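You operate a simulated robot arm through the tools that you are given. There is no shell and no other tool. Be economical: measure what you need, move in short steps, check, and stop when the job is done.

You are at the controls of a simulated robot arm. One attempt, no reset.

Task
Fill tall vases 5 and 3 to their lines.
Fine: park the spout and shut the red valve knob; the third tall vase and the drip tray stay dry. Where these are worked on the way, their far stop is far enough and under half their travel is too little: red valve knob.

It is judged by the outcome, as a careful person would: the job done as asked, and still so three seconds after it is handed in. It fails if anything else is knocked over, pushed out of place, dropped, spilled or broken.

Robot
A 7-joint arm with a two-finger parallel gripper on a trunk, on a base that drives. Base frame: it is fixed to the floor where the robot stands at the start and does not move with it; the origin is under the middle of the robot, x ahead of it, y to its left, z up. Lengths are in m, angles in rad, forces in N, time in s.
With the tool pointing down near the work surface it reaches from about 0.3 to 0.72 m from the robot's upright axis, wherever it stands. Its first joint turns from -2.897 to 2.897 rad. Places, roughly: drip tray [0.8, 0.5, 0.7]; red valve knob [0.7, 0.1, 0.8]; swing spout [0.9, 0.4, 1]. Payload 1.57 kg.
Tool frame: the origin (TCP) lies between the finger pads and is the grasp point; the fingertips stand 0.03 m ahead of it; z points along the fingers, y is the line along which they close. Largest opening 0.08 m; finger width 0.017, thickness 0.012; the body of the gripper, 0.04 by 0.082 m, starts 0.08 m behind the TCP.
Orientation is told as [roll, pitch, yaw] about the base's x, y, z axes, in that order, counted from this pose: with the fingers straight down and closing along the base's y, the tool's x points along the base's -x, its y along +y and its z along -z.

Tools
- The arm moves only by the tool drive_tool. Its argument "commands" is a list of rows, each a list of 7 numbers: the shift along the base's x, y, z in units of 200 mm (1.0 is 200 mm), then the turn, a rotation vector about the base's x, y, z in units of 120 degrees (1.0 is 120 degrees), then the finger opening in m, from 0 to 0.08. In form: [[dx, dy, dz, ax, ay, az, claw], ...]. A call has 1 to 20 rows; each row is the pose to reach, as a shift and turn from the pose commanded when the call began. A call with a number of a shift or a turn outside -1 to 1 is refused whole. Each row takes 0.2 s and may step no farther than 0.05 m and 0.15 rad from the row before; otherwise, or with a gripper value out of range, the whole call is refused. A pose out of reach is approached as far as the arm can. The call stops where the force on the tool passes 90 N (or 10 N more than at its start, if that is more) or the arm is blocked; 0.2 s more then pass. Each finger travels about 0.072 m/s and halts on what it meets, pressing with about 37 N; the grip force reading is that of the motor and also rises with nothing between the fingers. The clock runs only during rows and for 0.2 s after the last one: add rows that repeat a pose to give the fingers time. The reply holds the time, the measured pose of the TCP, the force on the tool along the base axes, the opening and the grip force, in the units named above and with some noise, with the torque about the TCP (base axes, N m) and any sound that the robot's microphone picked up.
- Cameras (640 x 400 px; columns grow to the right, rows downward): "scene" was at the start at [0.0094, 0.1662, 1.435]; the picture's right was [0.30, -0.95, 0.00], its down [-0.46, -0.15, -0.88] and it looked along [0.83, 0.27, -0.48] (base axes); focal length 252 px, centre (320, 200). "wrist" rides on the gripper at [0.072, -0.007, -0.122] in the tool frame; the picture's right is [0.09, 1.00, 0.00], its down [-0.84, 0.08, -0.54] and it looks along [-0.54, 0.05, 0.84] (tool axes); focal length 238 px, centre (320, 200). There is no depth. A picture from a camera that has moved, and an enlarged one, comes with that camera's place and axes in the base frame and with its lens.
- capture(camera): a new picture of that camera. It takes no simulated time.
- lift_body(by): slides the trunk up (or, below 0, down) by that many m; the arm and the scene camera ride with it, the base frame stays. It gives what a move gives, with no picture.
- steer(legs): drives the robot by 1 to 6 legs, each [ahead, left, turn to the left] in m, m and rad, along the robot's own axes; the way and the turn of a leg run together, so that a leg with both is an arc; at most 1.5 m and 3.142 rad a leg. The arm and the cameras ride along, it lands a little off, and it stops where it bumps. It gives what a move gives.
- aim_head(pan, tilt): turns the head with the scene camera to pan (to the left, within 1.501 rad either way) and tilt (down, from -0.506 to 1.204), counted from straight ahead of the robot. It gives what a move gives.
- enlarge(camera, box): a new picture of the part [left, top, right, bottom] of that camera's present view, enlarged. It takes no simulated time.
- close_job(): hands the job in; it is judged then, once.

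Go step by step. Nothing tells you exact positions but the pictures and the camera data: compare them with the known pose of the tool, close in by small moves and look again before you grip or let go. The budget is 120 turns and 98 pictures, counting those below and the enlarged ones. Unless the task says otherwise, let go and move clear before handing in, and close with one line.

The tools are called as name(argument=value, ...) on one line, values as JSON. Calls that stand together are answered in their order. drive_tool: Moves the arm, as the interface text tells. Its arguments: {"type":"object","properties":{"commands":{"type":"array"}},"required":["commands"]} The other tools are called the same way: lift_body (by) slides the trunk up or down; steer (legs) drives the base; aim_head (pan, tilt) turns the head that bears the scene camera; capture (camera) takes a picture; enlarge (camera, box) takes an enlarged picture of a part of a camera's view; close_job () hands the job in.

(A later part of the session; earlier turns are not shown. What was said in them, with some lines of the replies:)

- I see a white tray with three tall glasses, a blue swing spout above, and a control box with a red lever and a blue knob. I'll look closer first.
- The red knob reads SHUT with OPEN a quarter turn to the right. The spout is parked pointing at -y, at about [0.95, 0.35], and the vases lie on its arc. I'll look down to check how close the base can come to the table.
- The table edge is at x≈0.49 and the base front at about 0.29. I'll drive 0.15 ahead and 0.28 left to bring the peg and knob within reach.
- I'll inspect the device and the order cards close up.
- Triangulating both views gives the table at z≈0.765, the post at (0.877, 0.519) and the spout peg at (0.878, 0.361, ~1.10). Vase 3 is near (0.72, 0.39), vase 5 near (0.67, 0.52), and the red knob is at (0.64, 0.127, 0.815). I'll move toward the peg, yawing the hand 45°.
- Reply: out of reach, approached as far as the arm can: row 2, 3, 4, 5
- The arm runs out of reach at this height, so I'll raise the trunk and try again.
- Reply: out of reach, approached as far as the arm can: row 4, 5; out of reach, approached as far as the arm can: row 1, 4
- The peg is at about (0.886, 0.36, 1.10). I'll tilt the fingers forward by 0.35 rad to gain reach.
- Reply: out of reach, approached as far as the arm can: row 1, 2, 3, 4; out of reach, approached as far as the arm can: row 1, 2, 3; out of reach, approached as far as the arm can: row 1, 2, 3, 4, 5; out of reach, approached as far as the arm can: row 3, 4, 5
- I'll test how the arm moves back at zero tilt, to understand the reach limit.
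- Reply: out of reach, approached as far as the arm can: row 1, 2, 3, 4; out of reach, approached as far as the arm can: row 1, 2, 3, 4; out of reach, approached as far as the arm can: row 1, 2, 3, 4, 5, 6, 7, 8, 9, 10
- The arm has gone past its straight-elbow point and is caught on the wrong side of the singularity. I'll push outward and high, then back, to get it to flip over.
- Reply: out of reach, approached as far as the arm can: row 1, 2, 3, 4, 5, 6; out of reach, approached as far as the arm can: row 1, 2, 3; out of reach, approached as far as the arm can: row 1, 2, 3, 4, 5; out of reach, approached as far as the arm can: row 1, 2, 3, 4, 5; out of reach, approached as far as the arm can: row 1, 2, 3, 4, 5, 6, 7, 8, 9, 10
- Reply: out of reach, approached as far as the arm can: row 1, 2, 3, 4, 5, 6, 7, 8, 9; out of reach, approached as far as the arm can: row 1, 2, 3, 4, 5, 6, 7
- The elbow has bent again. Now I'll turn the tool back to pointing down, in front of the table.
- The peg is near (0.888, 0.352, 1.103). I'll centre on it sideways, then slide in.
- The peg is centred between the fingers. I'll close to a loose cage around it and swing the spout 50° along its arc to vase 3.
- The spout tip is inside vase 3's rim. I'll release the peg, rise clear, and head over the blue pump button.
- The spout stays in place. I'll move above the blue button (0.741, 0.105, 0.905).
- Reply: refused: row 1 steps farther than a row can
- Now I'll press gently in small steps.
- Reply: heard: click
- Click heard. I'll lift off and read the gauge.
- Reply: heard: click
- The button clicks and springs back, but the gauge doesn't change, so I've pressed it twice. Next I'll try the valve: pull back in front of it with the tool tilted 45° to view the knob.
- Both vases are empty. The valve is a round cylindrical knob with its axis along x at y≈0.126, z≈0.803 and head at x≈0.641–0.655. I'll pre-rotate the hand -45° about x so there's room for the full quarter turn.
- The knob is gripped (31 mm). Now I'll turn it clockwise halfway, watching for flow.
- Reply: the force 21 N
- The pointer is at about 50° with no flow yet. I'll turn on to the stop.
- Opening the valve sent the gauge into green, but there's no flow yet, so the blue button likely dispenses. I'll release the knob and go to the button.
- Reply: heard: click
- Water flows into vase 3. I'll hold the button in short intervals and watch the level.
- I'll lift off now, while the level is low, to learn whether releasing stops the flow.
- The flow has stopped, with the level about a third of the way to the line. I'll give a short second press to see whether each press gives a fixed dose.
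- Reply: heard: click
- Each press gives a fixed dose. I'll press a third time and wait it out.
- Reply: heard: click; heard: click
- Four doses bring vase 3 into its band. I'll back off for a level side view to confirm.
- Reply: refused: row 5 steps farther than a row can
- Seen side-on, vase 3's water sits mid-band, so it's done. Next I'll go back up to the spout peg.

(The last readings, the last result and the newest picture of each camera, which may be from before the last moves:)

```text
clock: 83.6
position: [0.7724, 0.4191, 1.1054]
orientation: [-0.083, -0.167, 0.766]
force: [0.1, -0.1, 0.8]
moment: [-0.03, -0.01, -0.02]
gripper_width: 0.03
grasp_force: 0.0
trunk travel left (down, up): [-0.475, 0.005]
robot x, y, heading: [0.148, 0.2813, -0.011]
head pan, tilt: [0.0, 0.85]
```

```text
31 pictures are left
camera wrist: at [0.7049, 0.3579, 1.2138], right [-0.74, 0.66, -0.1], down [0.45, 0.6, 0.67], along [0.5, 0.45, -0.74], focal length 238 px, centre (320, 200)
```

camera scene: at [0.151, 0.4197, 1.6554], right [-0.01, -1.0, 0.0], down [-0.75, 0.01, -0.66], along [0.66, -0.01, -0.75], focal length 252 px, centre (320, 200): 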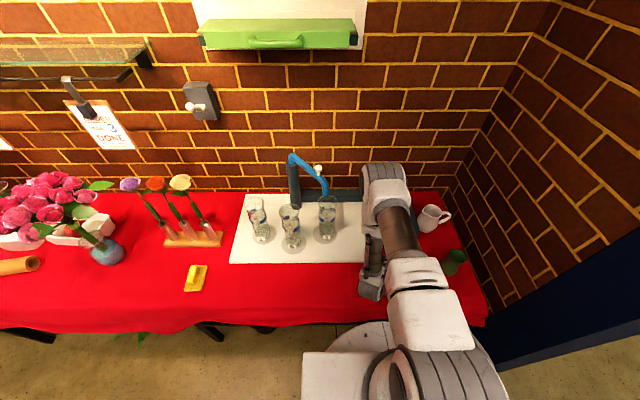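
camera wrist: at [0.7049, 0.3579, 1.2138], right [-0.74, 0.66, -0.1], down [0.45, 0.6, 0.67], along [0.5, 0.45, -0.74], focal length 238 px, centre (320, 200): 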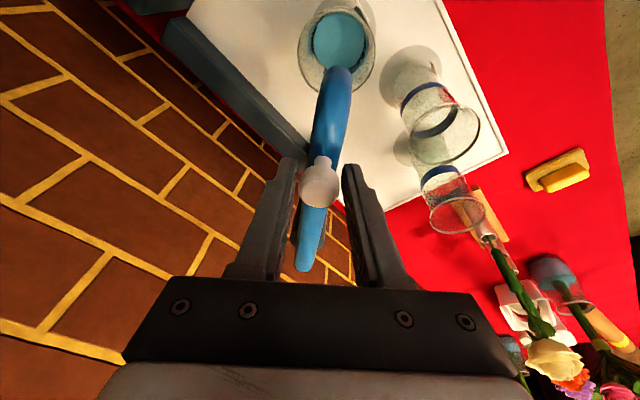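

drive_tool(commands=[[-0.042, 0.055, 0, 0, 0, 0, 0.03], [-0.08, 0.114, 0, 0, 0, 0, 0.03], [-0.112, 0.176, 0, 0, 0, 0, 0.03], [-0.139, 0.24, 0, 0, 0, 0, 0.03], [-0.16, 0.307, 0, 0, 0, 0, 0.03], [-0.175, 0.375, 0, 0, 0, 0, 0.03], [-0.184, 0.445, 0, 0, 0, 0, 0.03], [-0.187, 0.514, 0, 0, 0, 0, 0.03], [-0.187, 0.514, 0, 0, 0, 0, 0.03]])

enlarge(camera="scene", box=[230, 140, 350, 260])

enlarge(camera="wrist", box=[220, 0, 460, 240])

```text
clock: 85.6
position: [0.7354, 0.5191, 1.1053]
orientation: [-0.082, -0.167, 0.768]
force: [0.2, 0.6, -0.1]
moment: [-0.04, -0.01, -0.05]
gripper_width: 0.0302
grasp_force: 0.1
trunk travel left (down, up): [-0.475, 0.005]
robot x, y, heading: [0.1483, 0.2795, -0.01]
head pan, tilt: [0.0, 0.85]
```

```text
3.33 times, centred on (290, 200) of scene
camera zoom: at [0.151, 0.4197, 1.6554], right [-0.01, -1.0, 0.0], down [-0.75, 0.01, -0.66], along [0.66, -0.01, -0.75], focal length 839 px, centre (420, 200)
```

zoom: 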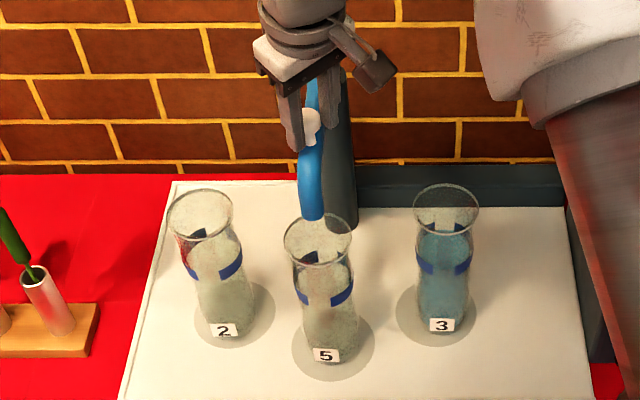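

```text
1.67 times, centred on (340, 120) of wrist
camera zoom: at [0.6676, 0.4589, 1.2139], right [-0.74, 0.66, -0.1], down [0.45, 0.6, 0.67], along [0.5, 0.45, -0.74], focal length 397 px, centre (287, 333)
```

zoom: 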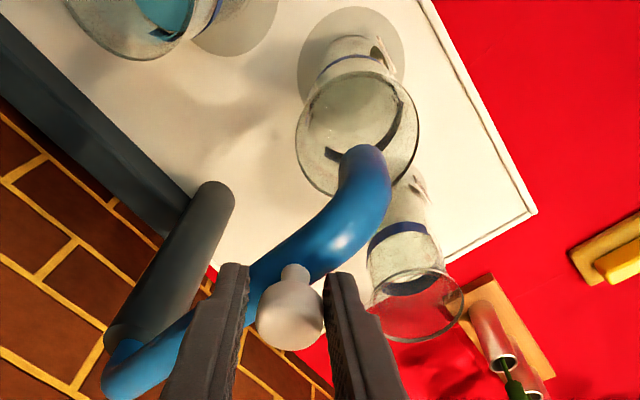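

The tip is about 7 mm past vase 5's centre, so I'll nudge it back. Then I'll release, rise, and head to the button.

drive_tool(commands=[[0, -0.025, 0, 0, 0, 0, 0.03], [0, -0.05, 0, 0, 0, 0, 0.03], [0, -0.05, 0, 0, 0, 0, 0.03]])

enlarge(camera="wrist", box=[220, 0, 460, 240])

```text
clock: 86.4
position: [0.7349, 0.5086, 1.1045]
orientation: [-0.082, -0.167, 0.767]
force: [-1.4, 0.5, -0.1]
moment: [0.01, 0.01, 0.0]
gripper_width: 0.031
grasp_force: 0.9
trunk travel left (down, up): [-0.475, 0.005]
robot x, y, heading: [0.1519, 0.2846, -0.008]
head pan, tilt: [0.0, 0.85]
```

```text
1.67 times, centred on (340, 120) of wrist
camera zoom: at [0.6672, 0.4491, 1.2138], right [-0.74, 0.66, -0.1], down [0.45, 0.6, 0.67], along [0.5, 0.45, -0.74], focal length 397 px, centre (287, 333)
```

zoom: 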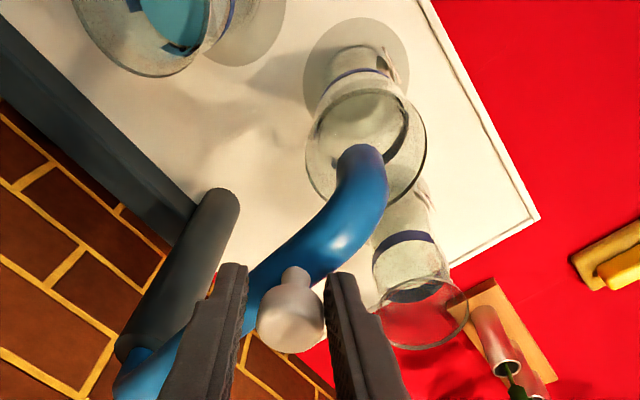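

Centred now. I'll release the peg and go to the button.

drive_tool(commands=[[0, 0, 0, 0, 0, 0, 0.08], [0, 0, 0, 0, 0, 0, 0.08], [0, 0, 0, 0, 0, 0, 0.08], [0, 0, 0.2, 0, 0, 0, 0.08], [0, 0, 0.4, 0, 0, 0, 0.08], [0, -0.2, 0.4, 0, 0, 0, 0.08], [0, -0.4, 0.4, 0, 0, 0, 0.08], [0, -0.6, 0.4, 0, 0, 0, 0.08], [0, -0.8, 0.4, 0, 0, 0, 0.08], [0, -1, 0.4, 0, 0, 0, 0.08]])

drive_tool(commands=[[0, -0.17, -0.05, 0, 0.013, -0.06, 0.06], [0, -0.34, -0.1, 0, 0.027, -0.12, 0.04], [0, -0.51, -0.15, 0, 0.04, -0.18, 0.02], [0, -0.68, -0.2, 0, 0.053, -0.24, 0], [0, -0.85, -0.25, 0, 0.067, -0.3, 0], [0.02, -1.0, -0.25, 0, 0.08, -0.36, 0]])

drive_tool(commands=[[0.01, 0, -0.22, 0, 0, 0, 0], [0.01, 0, -0.44, 0, 0, 0, 0], [0.01, 0, -0.66, 0, 0, 0, 0], [0.01, 0, -0.86, 0, 0, 0, 0], [0.01, 0, -0.86, 0, 0, 0, 0]])

capture(camera="scene")

```text
clock: 88.6
position: [0.7343, 0.3086, 1.1864]
orientation: [-0.082, -0.169, 0.766]
force: [-0.1, 0.0, -0.1]
moment: [0.0, -0.01, 0.04]
gripper_width: 0.0799
grasp_force: 0.1
trunk travel left (down, up): [-0.475, 0.005]
robot x, y, heading: [0.148, 0.2782, -0.011]
head pan, tilt: [0.0, 0.85]
```

```text
clock: 90.0
position: [0.7405, 0.109, 1.1373]
orientation: [-0.02, -0.016, 0.001]
force: [-0.2, 0.4, 0.2]
moment: [0.01, 0.0, -0.02]
gripper_width: 0.0
grasp_force: 20.9
trunk travel left (down, up): [-0.475, 0.005]
robot x, y, heading: [0.1494, 0.2799, -0.006]
head pan, tilt: [0.0, 0.85]
```

```text
clock: 91.2
position: [0.7394, 0.11, 0.965]
orientation: [-0.02, -0.015, 0.004]
force: [-0.8, 0.4, 0.3]
moment: [0.0, 0.0, 0.01]
gripper_width: 0.0
grasp_force: 21.0
trunk travel left (down, up): [-0.475, 0.005]
robot x, y, heading: [0.1497, 0.2854, -0.01]
head pan, tilt: [0.0, 0.85]
```

```text
27 pictures are left
camera scene: at [0.151, 0.4197, 1.6554], right [-0.01, -1.0, 0.0], down [-0.75, 0.01, -0.66], along [0.66, -0.01, -0.75], focal length 252 px, centre (320, 200)
```

scene: 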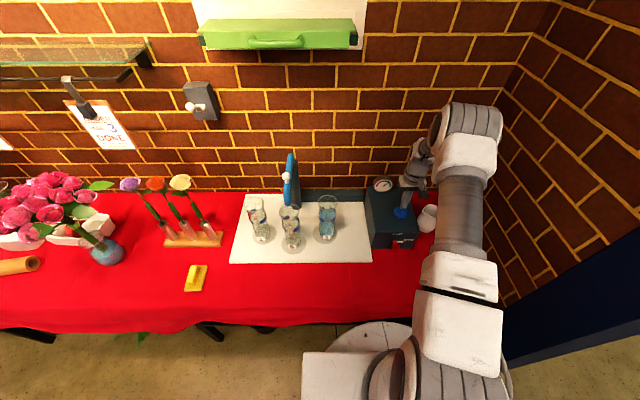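

The spout is over vase 5 and the gauge is green. First dose: I'll watch where the stream lands.

drive_tool(commands=[[0, -0.01, -0.1, 0, 0, 0, 0], [0, -0.01, -0.16, 0, 0, 0, 0], [0, -0.01, -0.215, 0, 0, 0, 0], [0, -0.01, -0.1, 0, 0, 0, 0]])

enlarge(camera="scene", box=[255, 180, 345, 260])

```text
clock: 92.2
position: [0.742, 0.107, 0.9435]
orientation: [-0.017, -0.016, 0.003]
force: [-0.8, -0.1, 0.0]
moment: [0.0, 0.03, -0.01]
gripper_width: 0.0001
grasp_force: 21.4
trunk travel left (down, up): [-0.475, 0.005]
robot x, y, heading: [0.1525, 0.2809, -0.01]
head pan, tilt: [0.0, 0.85]
heard: click
```

```text
5.00 times, centred on (300, 220) of scene
camera zoom: at [0.1509, 0.4197, 1.6553], right [-0.01, -1.0, 0.0], down [-0.75, 0.01, -0.66], along [0.66, -0.01, -0.75], focal length 1259 px, centre (420, 100)
```

zoom: 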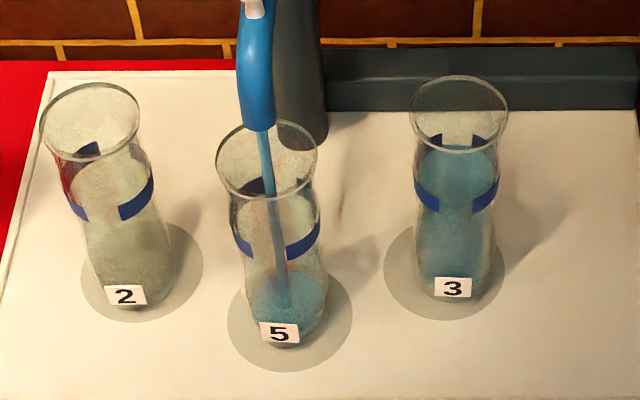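

drive_tool(commands=[[0, 0, 0, 0, 0, 0, 0], [0, 0, 0, 0, 0, 0, 0], [0, 0, 0, 0, 0, 0, 0], [0, 0, 0, 0, 0, 0, 0], [0, 0, -0.06, 0, 0, 0, 0], [0, 0, -0.115, 0, 0, 0, 0], [0, 0, 0, 0, 0, 0, 0], [0, 0, 0, 0, 0, 0, 0], [0, 0, 0, 0, 0, 0, 0], [0, 0, 0, 0, 0, 0, 0], [0, 0, 0, 0, 0, 0, 0], [0, 0, 0, 0, 0, 0, 0]])

drive_tool(commands=[[0, 0, -0.06, 0, 0, 0, 0], [0, 0, -0.115, 0, 0, 0, 0], [0, 0, 0, 0, 0, 0, 0], [0, 0, 0, 0, 0, 0, 0], [0, 0, 0, 0, 0, 0, 0], [0, 0, 0, 0, 0, 0, 0], [0, 0, 0, 0, 0, 0, 0], [0, 0, 0, 0, 0, 0, 0], [0, 0, 0, 0, 0, 0, 0]])

enlarge(camera="scene", box=[255, 180, 345, 260])

```text
clock: 94.8
position: [0.7405, 0.106, 0.9452]
orientation: [-0.019, -0.016, 0.003]
force: [0.7, 0.3, 1.2]
moment: [-0.03, 0.04, 0.0]
gripper_width: 0.0
grasp_force: 21.6
trunk travel left (down, up): [-0.475, 0.005]
robot x, y, heading: [0.1485, 0.2824, -0.005]
head pan, tilt: [0.0, 0.85]
heard: click
```

```text
clock: 96.8
position: [0.7399, 0.1068, 0.945]
orientation: [-0.019, -0.015, 0.005]
force: [1.2, -0.3, -0.7]
moment: [0.01, 0.02, 0.0]
gripper_width: 0.0001
grasp_force: 21.1
trunk travel left (down, up): [-0.475, 0.005]
robot x, y, heading: [0.1476, 0.2824, -0.01]
head pan, tilt: [0.0, 0.85]
heard: click
```

```text
5.00 times, centred on (300, 220) of scene
camera zoom: at [0.151, 0.4197, 1.6554], right [-0.01, -1.0, 0.0], down [-0.75, 0.01, -0.66], along [0.66, -0.01, -0.75], focal length 1259 px, centre (420, 100)
```

zoom: 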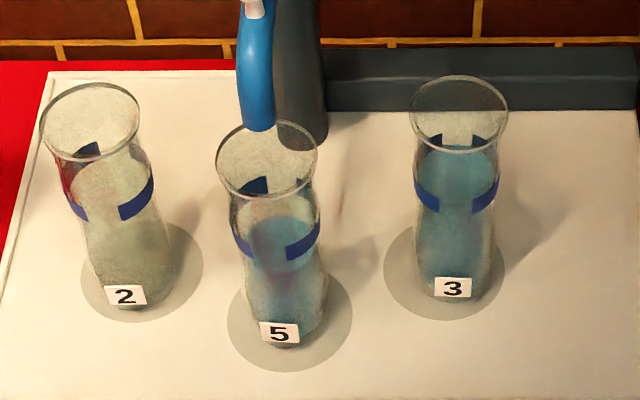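

The same pace as vase 3 after three doses, so one more.

drive_tool(commands=[[0, 0, -0.06, 0, 0, 0, 0], [0, 0, -0.115, 0, 0, 0, 0], [0, 0, 0, 0, 0, 0, 0], [0, 0, 0, 0, 0, 0, 0], [0, 0, 0, 0, 0, 0, 0], [0, 0, 0, 0, 0, 0, 0], [0, 0, 0, 0, 0, 0, 0], [0, 0, 0, 0, 0, 0, 0], [0, 0, 0, 0, 0, 0, 0]])

enlarge(camera="scene", box=[265, 190, 345, 255])

```text
clock: 98.8
position: [0.7423, 0.1062, 0.9431]
orientation: [-0.019, -0.017, 0.003]
force: [1.2, -0.2, 0.3]
moment: [0.01, -0.01, 0.0]
gripper_width: 0.0002
grasp_force: 21.6
trunk travel left (down, up): [-0.475, 0.005]
robot x, y, heading: [0.1471, 0.283, -0.012]
head pan, tilt: [0.0, 0.85]
heard: click
```

```text
6.15 times, centred on (305, 222) of scene
camera zoom: at [0.151, 0.4197, 1.6554], right [-0.01, -1.0, 0.0], down [-0.75, 0.01, -0.66], along [0.66, -0.01, -0.75], focal length 1549 px, centre (412, 62)
```

zoom: 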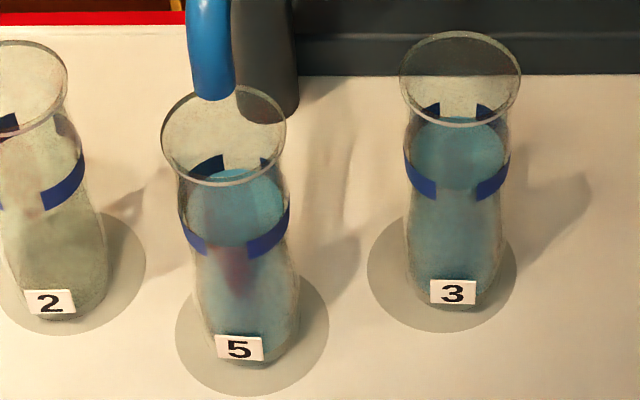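

Both vases are at their bands. Now I'll shut the valve: back off in front of the knob, hand rolled +45° this time.

drive_tool(commands=[[-0.1, 0.01, 0.13, 0, 0, 0, 0], [-0.27, 0.03, 0.15, 0, -0.0625, 0, 0.02], [-0.44, 0.05, 0.15, 0, -0.125, 0, 0.04], [-0.61, 0.06, 0.15, 0, -0.1875, 0, 0.05], [-0.8, 0.08, 0.15, 0, -0.25, 0, 0.05], [-0.96, 0.1, 0.1, 0, -0.3125, 0, 0.05], [-1.0, 0.1, 0.1, 0, -0.375, 0, 0.05]])

drive_tool(commands=[[0, -0.03, 0, 0.0625, 0, 0, 0.05], [0, -0.06, -0.05, 0.125, 0, 0, 0.05], [0, -0.09, -0.15, 0.1875, 0, 0, 0.05], [0, -0.12, -0.25, 0.25, 0, 0, 0.05], [0.05, -0.15, -0.35, 0.3125, 0, 0, 0.05], [0.1, -0.18, -0.45, 0.375, 0, 0, 0.05], [0.19, -0.18, -0.55, 0.375, 0, 0, 0.05], [0.27, -0.18, -0.63, 0.375, 0, 0, 0.05], [0.27, -0.18, -0.63, 0.375, 0, 0, 0.05]])

capture(camera="wrist")

```text
clock: 100.4
position: [0.5429, 0.1286, 0.9633]
orientation: [-0.026, -0.805, 0.004]
force: [0.8, -0.7, -0.1]
moment: [0.01, 0.05, -0.01]
gripper_width: 0.05
grasp_force: 0.1
trunk travel left (down, up): [-0.475, 0.005]
robot x, y, heading: [0.1489, 0.2819, -0.004]
head pan, tilt: [0.0, 0.85]
```

```text
clock: 102.4
position: [0.5956, 0.0901, 0.8365]
orientation: [0.943, -0.536, -0.63]
force: [-0.1, -0.1, -0.1]
moment: [0.0, 0.01, 0.03]
gripper_width: 0.05
grasp_force: 0.1
trunk travel left (down, up): [-0.475, 0.005]
robot x, y, heading: [0.1534, 0.2804, -0.007]
head pan, tilt: [0.0, 0.85]
```

```text
23 pictures are left
camera wrist: at [0.4581, 0.0649, 0.857], right [-0.05, 0.76, 0.65], down [0.19, -0.63, 0.76], along [0.98, 0.16, -0.11], focal length 238 px, centre (320, 200)
```

wrist: 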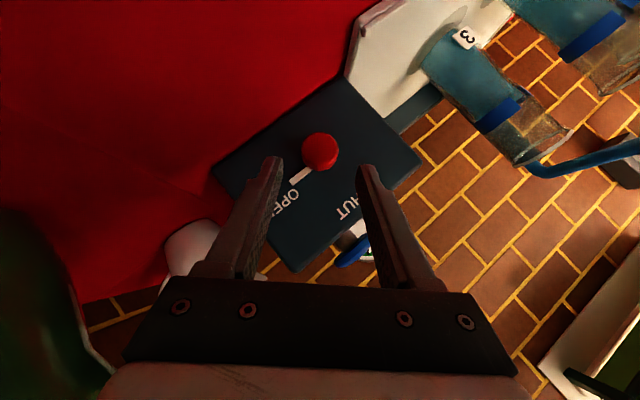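

drive_tool(commands=[[0.09, 0.06, -0.06, 0, 0, 0, 0.05], [0.182, 0.122, -0.122, 0, 0, 0, 0.05], [0.182, 0.122, -0.122, 0, 0, 0, 0.05], [0.182, 0.122, -0.122, 0, 0, 0, 0.02], [0.182, 0.122, -0.122, 0, 0, 0, 0.02], [0.182, 0.122, -0.122, 0, 0, 0, 0.02]])

drive_tool(commands=[[0, 0.007, 0.005, -0.065, 0, 0, 0.02], [0, 0.015, 0.01, -0.13, 0, 0, 0.02], [0, 0.024, 0.014, -0.195, 0, 0, 0.02], [0, 0.033, 0.018, -0.26, 0, 0, 0.02], [0, 0.043, 0.02, -0.325, 0, 0, 0.02], [0, 0.053, 0.021, -0.39, 0, 0, 0.02], [0, 0.063, 0.02, -0.455, 0, 0, 0.02], [0, 0.073, 0.017, -0.52, 0, 0, 0.02], [0, 0.082, 0.013, -0.585, 0, 0, 0.02], [0, 0.09, 0.008, -0.65, 0, 0, 0.02], [0, 0.097, 0.003, -0.715, 0, 0, 0.02], [0, 0.103, -0.003, -0.77, 0, 0, 0.02]])

capture(camera="wrist")

enlarge(camera="scene", box=[230, 140, 430, 270])

```text
clock: 103.8
position: [0.632, 0.1145, 0.8126]
orientation: [0.939, -0.535, -0.63]
force: [-0.1, -3.7, -8.1]
moment: [-0.12, -0.16, -0.42]
gripper_width: 0.0312
grasp_force: 40.4
trunk travel left (down, up): [-0.475, 0.005]
robot x, y, heading: [0.1471, 0.2812, -0.006]
head pan, tilt: [0.0, 0.85]
```

```text
clock: 106.4
position: [0.6308, 0.1363, 0.8125]
orientation: [-1.021, -0.503, 0.649]
force: [-5.2, -14.0, -12.9]
moment: [0.21, 0.82, -1.06]
gripper_width: 0.0315
grasp_force: 40.6
trunk travel left (down, up): [-0.475, 0.005]
robot x, y, heading: [0.1489, 0.2825, -0.005]
head pan, tilt: [0.0, 0.85]
```

```text
22 pictures are left
camera wrist: at [0.4936, 0.1581, 0.8384], right [-0.05, 0.61, -0.79], down [0.2, 0.78, 0.59], along [0.98, -0.12, -0.16], focal length 238 px, centre (320, 200)
```

wrist: 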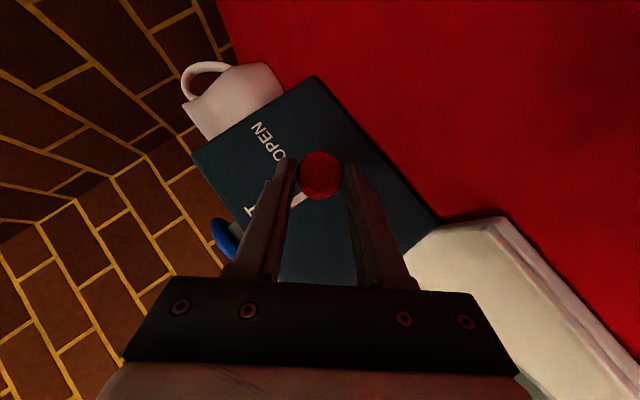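

```text
3.08 times, centred on (330, 205) of scene
camera zoom: at [0.1517, 0.4182, 1.6556], right [-0.01, -1.0, 0.0], down [-0.75, 0.01, -0.66], along [0.66, 0.0, -0.75], focal length 774 px, centre (289, 185)
```

zoom: 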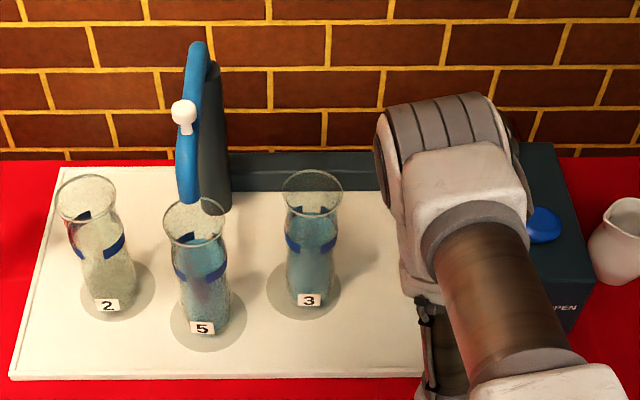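

drive_tool(commands=[[0, 0, 0, 0, 0, 0, 0.05], [0, 0, 0, 0, 0, 0, 0.05], [-0.1, 0.07, 0.07, 0, 0, 0, 0.05], [-0.25, 0.17, 0.17, 0, 0, 0, 0.06], [-0.4, 0.2, 0.3, 0.05, 0, 0, 0.08], [-0.45, 0.17, 0.45, 0.11, 0, 0, 0.08], [-0.45, 0.13, 0.6, 0.17, 0, 0, 0.08], [-0.45, 0.1, 0.7, 0.23, 0, 0, 0.08], [-0.45, 0.07, 0.75, 0.29, 0, 0, 0.08], [-0.45, 0.03, 0.75, 0.35, 0, 0, 0.08], [-0.45, 0, 0.75, 0.4, 0, 0, 0.08]])

capture(camera="wrist")

```text
clock: 108.8
position: [0.542, 0.1369, 0.9624]
orientation: [-0.007, -0.801, -0.006]
force: [0.0, 0.3, 0.0]
moment: [0.0, -0.02, -0.01]
gripper_width: 0.0801
grasp_force: 0.0
trunk travel left (down, up): [-0.475, 0.005]
robot x, y, heading: [0.1483, 0.2782, -0.01]
head pan, tilt: [0.0, 0.85]
```

```text
20 pictures are left
camera wrist: at [0.4037, 0.1327, 0.9957], right [-0.05, 1.0, -0.07], down [0.19, 0.08, 0.98], along [0.98, 0.04, -0.2], focal length 238 px, centre (320, 200)
```

wrist: 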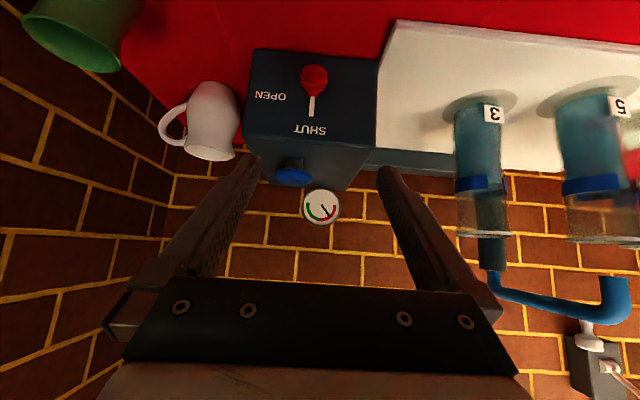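

The valve is back at SHUT and the gauge is in the red. Next I'll park the spout: up to the peg near (0.736, 0.51).

drive_tool(commands=[[0, 0.08, 0.18, 0, 0.06, 0, 0.08], [0, 0.16, 0.36, 0, 0.12, 0, 0.08], [0, 0.25, 0.54, 0, 0.18, 0, 0.08], [0, 0.33, 0.7, 0, 0.24, 0, 0.08], [0, 0.41, 0.86, 0, 0.31, 0, 0.08], [0, 0.5, 1.0, 0, 0.375, 0, 0.08]])

drive_tool(commands=[[0.05, 0.16, 0.05, 0, -0.013, 0.06, 0.08], [0.1, 0.32, 0.1, 0, -0.027, 0.12, 0.08], [0.15, 0.48, 0.15, 0, -0.04, 0.18, 0.08], [0.2, 0.64, 0.2, 0, -0.053, 0.24, 0.08], [0.25, 0.8, 0.2, 0, -0.067, 0.3, 0.08], [0.3, 0.95, 0.2, 0, -0.08, 0.36, 0.08]])

capture(camera="wrist")

```text
clock: 110.2
position: [0.5425, 0.2372, 1.1627]
orientation: [-0.013, -0.017, -0.003]
force: [0.8, 0.4, -0.1]
moment: [-0.01, 0.0, 0.01]
gripper_width: 0.0802
grasp_force: 0.0
trunk travel left (down, up): [-0.475, 0.005]
robot x, y, heading: [0.1496, 0.2809, -0.008]
head pan, tilt: [0.0, 0.85]
```

```text
clock: 111.6
position: [0.6031, 0.4284, 1.2013]
orientation: [-0.074, -0.167, 0.759]
force: [0.6, 0.1, 0.2]
moment: [-0.02, -0.03, 0.01]
gripper_width: 0.0799
grasp_force: 0.1
trunk travel left (down, up): [-0.475, 0.005]
robot x, y, heading: [0.1498, 0.2837, -0.006]
head pan, tilt: [0.0, 0.85]
```

```text
19 pictures are left
camera wrist: at [0.5356, 0.3673, 1.31], right [-0.74, 0.67, -0.09], down [0.45, 0.59, 0.67], along [0.5, 0.46, -0.74], focal length 238 px, centre (320, 200)
```

wrist: 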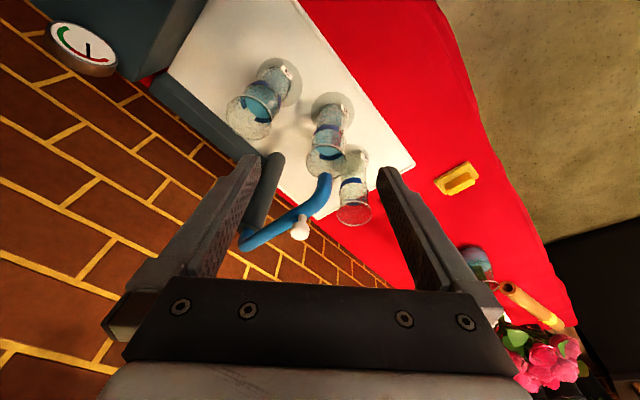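

drive_tool(commands=[[0.169, 0.113, 0, 0, 0, 0, 0.08], [0.338, 0.226, 0, 0, 0, 0, 0.08], [0.507, 0.34, 0, 0, 0, 0, 0.08], [0.675, 0.453, -0.05, 0, 0, 0, 0.08], [0.675, 0.453, -0.2, 0, 0, 0, 0.08], [0.675, 0.453, -0.35, 0, 0, 0, 0.08], [0.675, 0.453, -0.47, 0, 0, 0, 0.08], [0.675, 0.453, -0.47, 0, 0, 0, 0.08]])

capture(camera="wrist")

```text
clock: 113.4
position: [0.7379, 0.516, 1.1078]
orientation: [-0.073, -0.168, 0.757]
force: [0.7, 0.0, 0.2]
moment: [0.0, -0.01, 0.01]
gripper_width: 0.0801
grasp_force: 0.1
trunk travel left (down, up): [-0.475, 0.005]
robot x, y, heading: [0.1505, 0.2804, -0.007]
head pan, tilt: [0.0, 0.85]
```

```text
18 pictures are left
camera wrist: at [0.6699, 0.4557, 1.2164], right [-0.74, 0.67, -0.09], down [0.45, 0.59, 0.67], along [0.5, 0.45, -0.74], focal length 238 px, centre (320, 200)
```

wrist: 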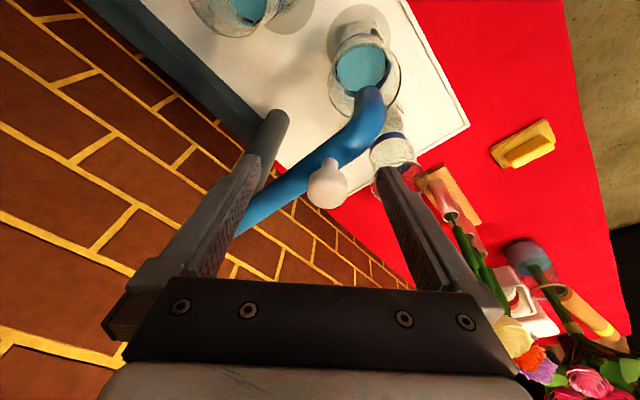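

The peg is between the fingers. I'll cage it and swing the spout back along the arc, over vase 3 to its park position.

drive_tool(commands=[[0, 0, 0, 0, 0, 0, 0.05], [0, 0, 0, 0, 0, 0, 0.03], [0, 0, 0, 0, 0, 0, 0.03], [-0.005, -0.066, 0, 0, 0, 0, 0.03], [-0.003, -0.134, 0, 0, 0, 0, 0.03], [0.011, -0.202, 0, 0, 0, 0, 0.03], [0.033, -0.269, 0, 0, 0, 0, 0.03], [0.06, -0.333, 0, 0, 0, 0, 0.03], [0.092, -0.395, 0, 0, 0, 0, 0.03], [0.129, -0.454, 0, 0, 0, 0, 0.03], [0.172, -0.509, 0, 0, 0, 0, 0.03], [0.219, -0.561, 0, 0, 0, 0, 0.03], [0.271, -0.608, 0, 0, 0, 0, 0.03], [0.326, -0.65, 0, 0, 0, 0, 0.03], [0.385, -0.688, 0, 0, 0, 0, 0.03]])

capture(camera="wrist")

```text
clock: 116.6
position: [0.814, 0.3783, 1.1091]
orientation: [-0.074, -0.168, 0.757]
force: [-1.1, 0.6, 0.3]
moment: [-0.01, 0.0, -0.01]
gripper_width: 0.0302
grasp_force: 0.0
trunk travel left (down, up): [-0.475, 0.005]
robot x, y, heading: [0.1468, 0.2806, -0.009]
head pan, tilt: [0.0, 0.85]
```

```text
17 pictures are left
camera wrist: at [0.7456, 0.3182, 1.2167], right [-0.74, 0.67, -0.09], down [0.45, 0.59, 0.67], along [0.5, 0.45, -0.74], focal length 238 px, centre (320, 200)
```

wrist: 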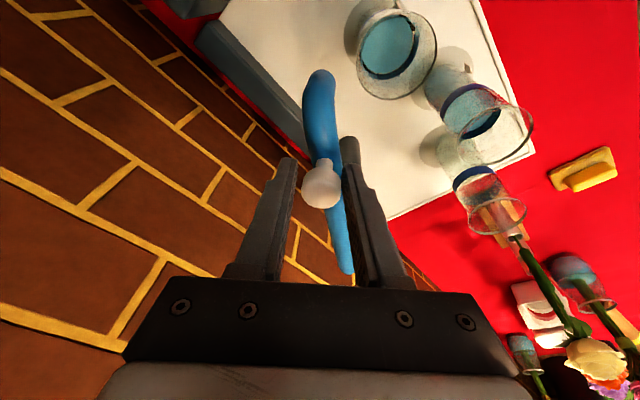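

drive_tool(commands=[[0.062, -0.032, 0, 0, 0, 0, 0.03], [0.127, -0.059, 0, 0, 0, 0, 0.03], [0.193, -0.08, 0, 0, 0, 0, 0.03], [0.261, -0.095, 0, 0, 0, 0, 0.03], [0.33, -0.104, 0, 0, 0, 0, 0.03], [0.4, -0.107, 0, 0, 0, 0, 0.03], [0.42, -0.107, 0, 0, 0, 0, 0.03], [0.42, -0.107, 0, 0, 0, 0, 0.03]])

capture(camera="wrist")

enlarge(camera="scene", box=[230, 130, 430, 260])

```text
clock: 118.4
position: [0.8987, 0.359, 1.1094]
orientation: [-0.074, -0.169, 0.758]
force: [-0.4, -0.1, 0.1]
moment: [0.01, -0.03, -0.01]
gripper_width: 0.0309
grasp_force: 0.3
trunk travel left (down, up): [-0.475, 0.005]
robot x, y, heading: [0.1487, 0.2826, -0.003]
head pan, tilt: [0.0, 0.85]
```

```text
16 pictures are left
camera wrist: at [0.8306, 0.298, 1.2167], right [-0.74, 0.67, -0.09], down [0.45, 0.59, 0.67], along [0.5, 0.45, -0.74], focal length 238 px, centre (320, 200)
```

wrist: 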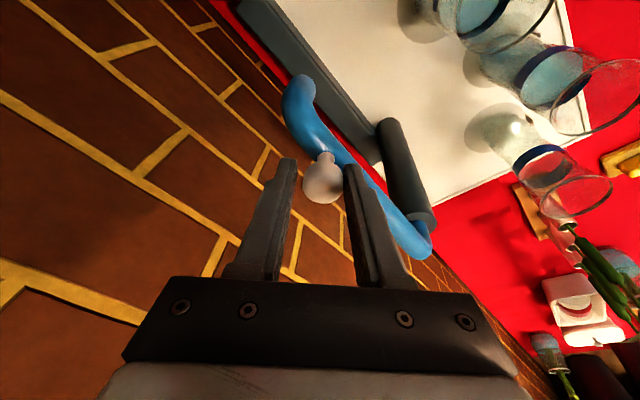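

```text
3.08 times, centred on (330, 195) of scene
camera zoom: at [0.1509, 0.4198, 1.6554], right [-0.01, -1.0, 0.0], down [-0.75, 0.01, -0.66], along [0.66, -0.01, -0.75], focal length 774 px, centre (289, 215)
```

zoom: 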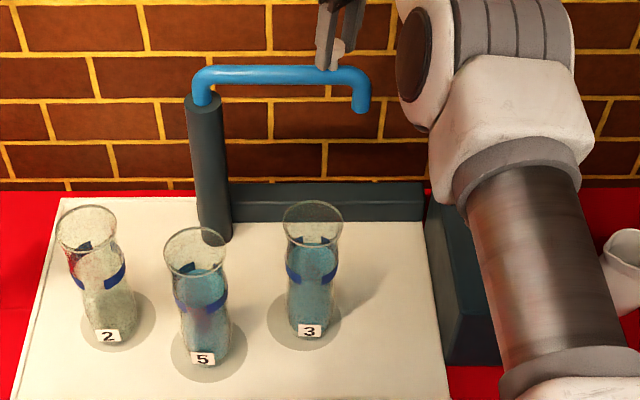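

The spout is back at park. I'll open and retreat along the approach direction, then rise.

drive_tool(commands=[[0, 0, 0, 0, 0, 0, 0.08], [0, 0, 0, 0, 0, 0, 0.08], [0, 0, 0, 0, 0, 0, 0.08], [-0.1, -0.11, 0.04, 0, 0, 0, 0.08], [-0.2, -0.22, 0.08, 0, 0, 0, 0.08], [-0.34, -0.33, 0.1, 0, 0, 0, 0.08], [-0.5, -0.42, 0.15, 0, 0, 0, 0.08], [-0.65, -0.45, 0.3, 0, 0, 0, 0.08], [-0.8, -0.45, 0.5, 0, 0, 0, 0.08], [-0.95, -0.45, 0.65, 0, 0, 0, 0.08]])

capture(camera="scene")

enlarge(camera="scene", box=[230, 140, 430, 265])

```text
clock: 120.6
position: [0.7043, 0.2699, 1.2382]
orientation: [-0.073, -0.168, 0.758]
force: [0.3, -0.1, -0.7]
moment: [0.02, -0.02, 0.0]
gripper_width: 0.0798
grasp_force: 0.1
trunk travel left (down, up): [-0.475, 0.005]
robot x, y, heading: [0.1467, 0.2796, -0.002]
head pan, tilt: [0.0, 0.85]
```

```text
14 pictures are left
camera scene: at [0.1504, 0.4197, 1.6553], right [-0.01, -1.0, 0.0], down [-0.75, 0.01, -0.66], along [0.66, -0.01, -0.75], focal length 252 px, centre (320, 200)
```

scene: 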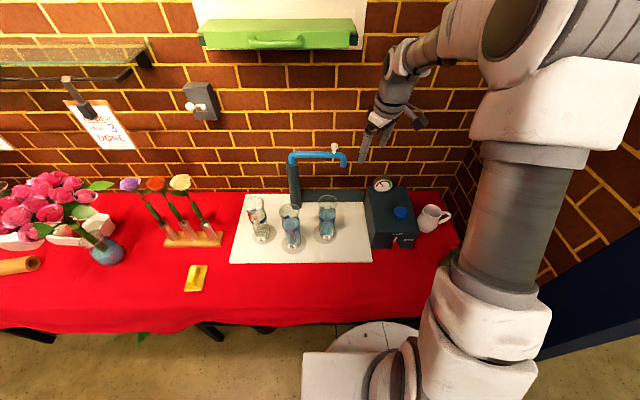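

```text
3.20 times, centred on (330, 202) of scene
camera zoom: at [0.1504, 0.4197, 1.6553], right [-0.01, -1.0, 0.0], down [-0.75, 0.01, -0.66], along [0.66, -0.01, -0.75], focal length 806 px, centre (288, 192)
```

zoom: 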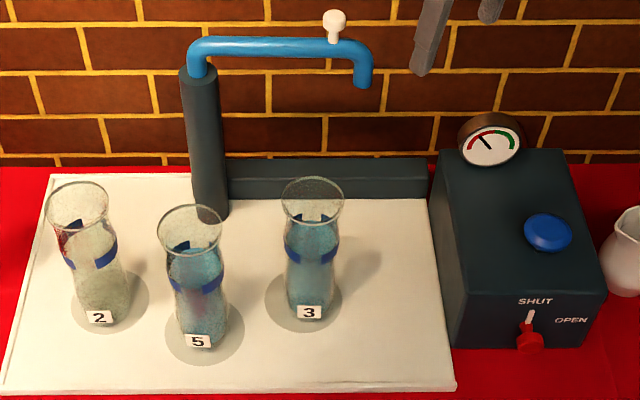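

The spout is parked, the valve reads SHUT with the gauge in the red, vases 5 and 3 sit at their bands, and vase 2 and the tray are dry. The gripper is open and clear, so I'm handing in.

close_job()

```text
The job is handed in.
```

Tall vases 5 and 3 are filled to their lines, the red valve knob is shut and the spout is parked, with vase 2 and the drip tray dry.
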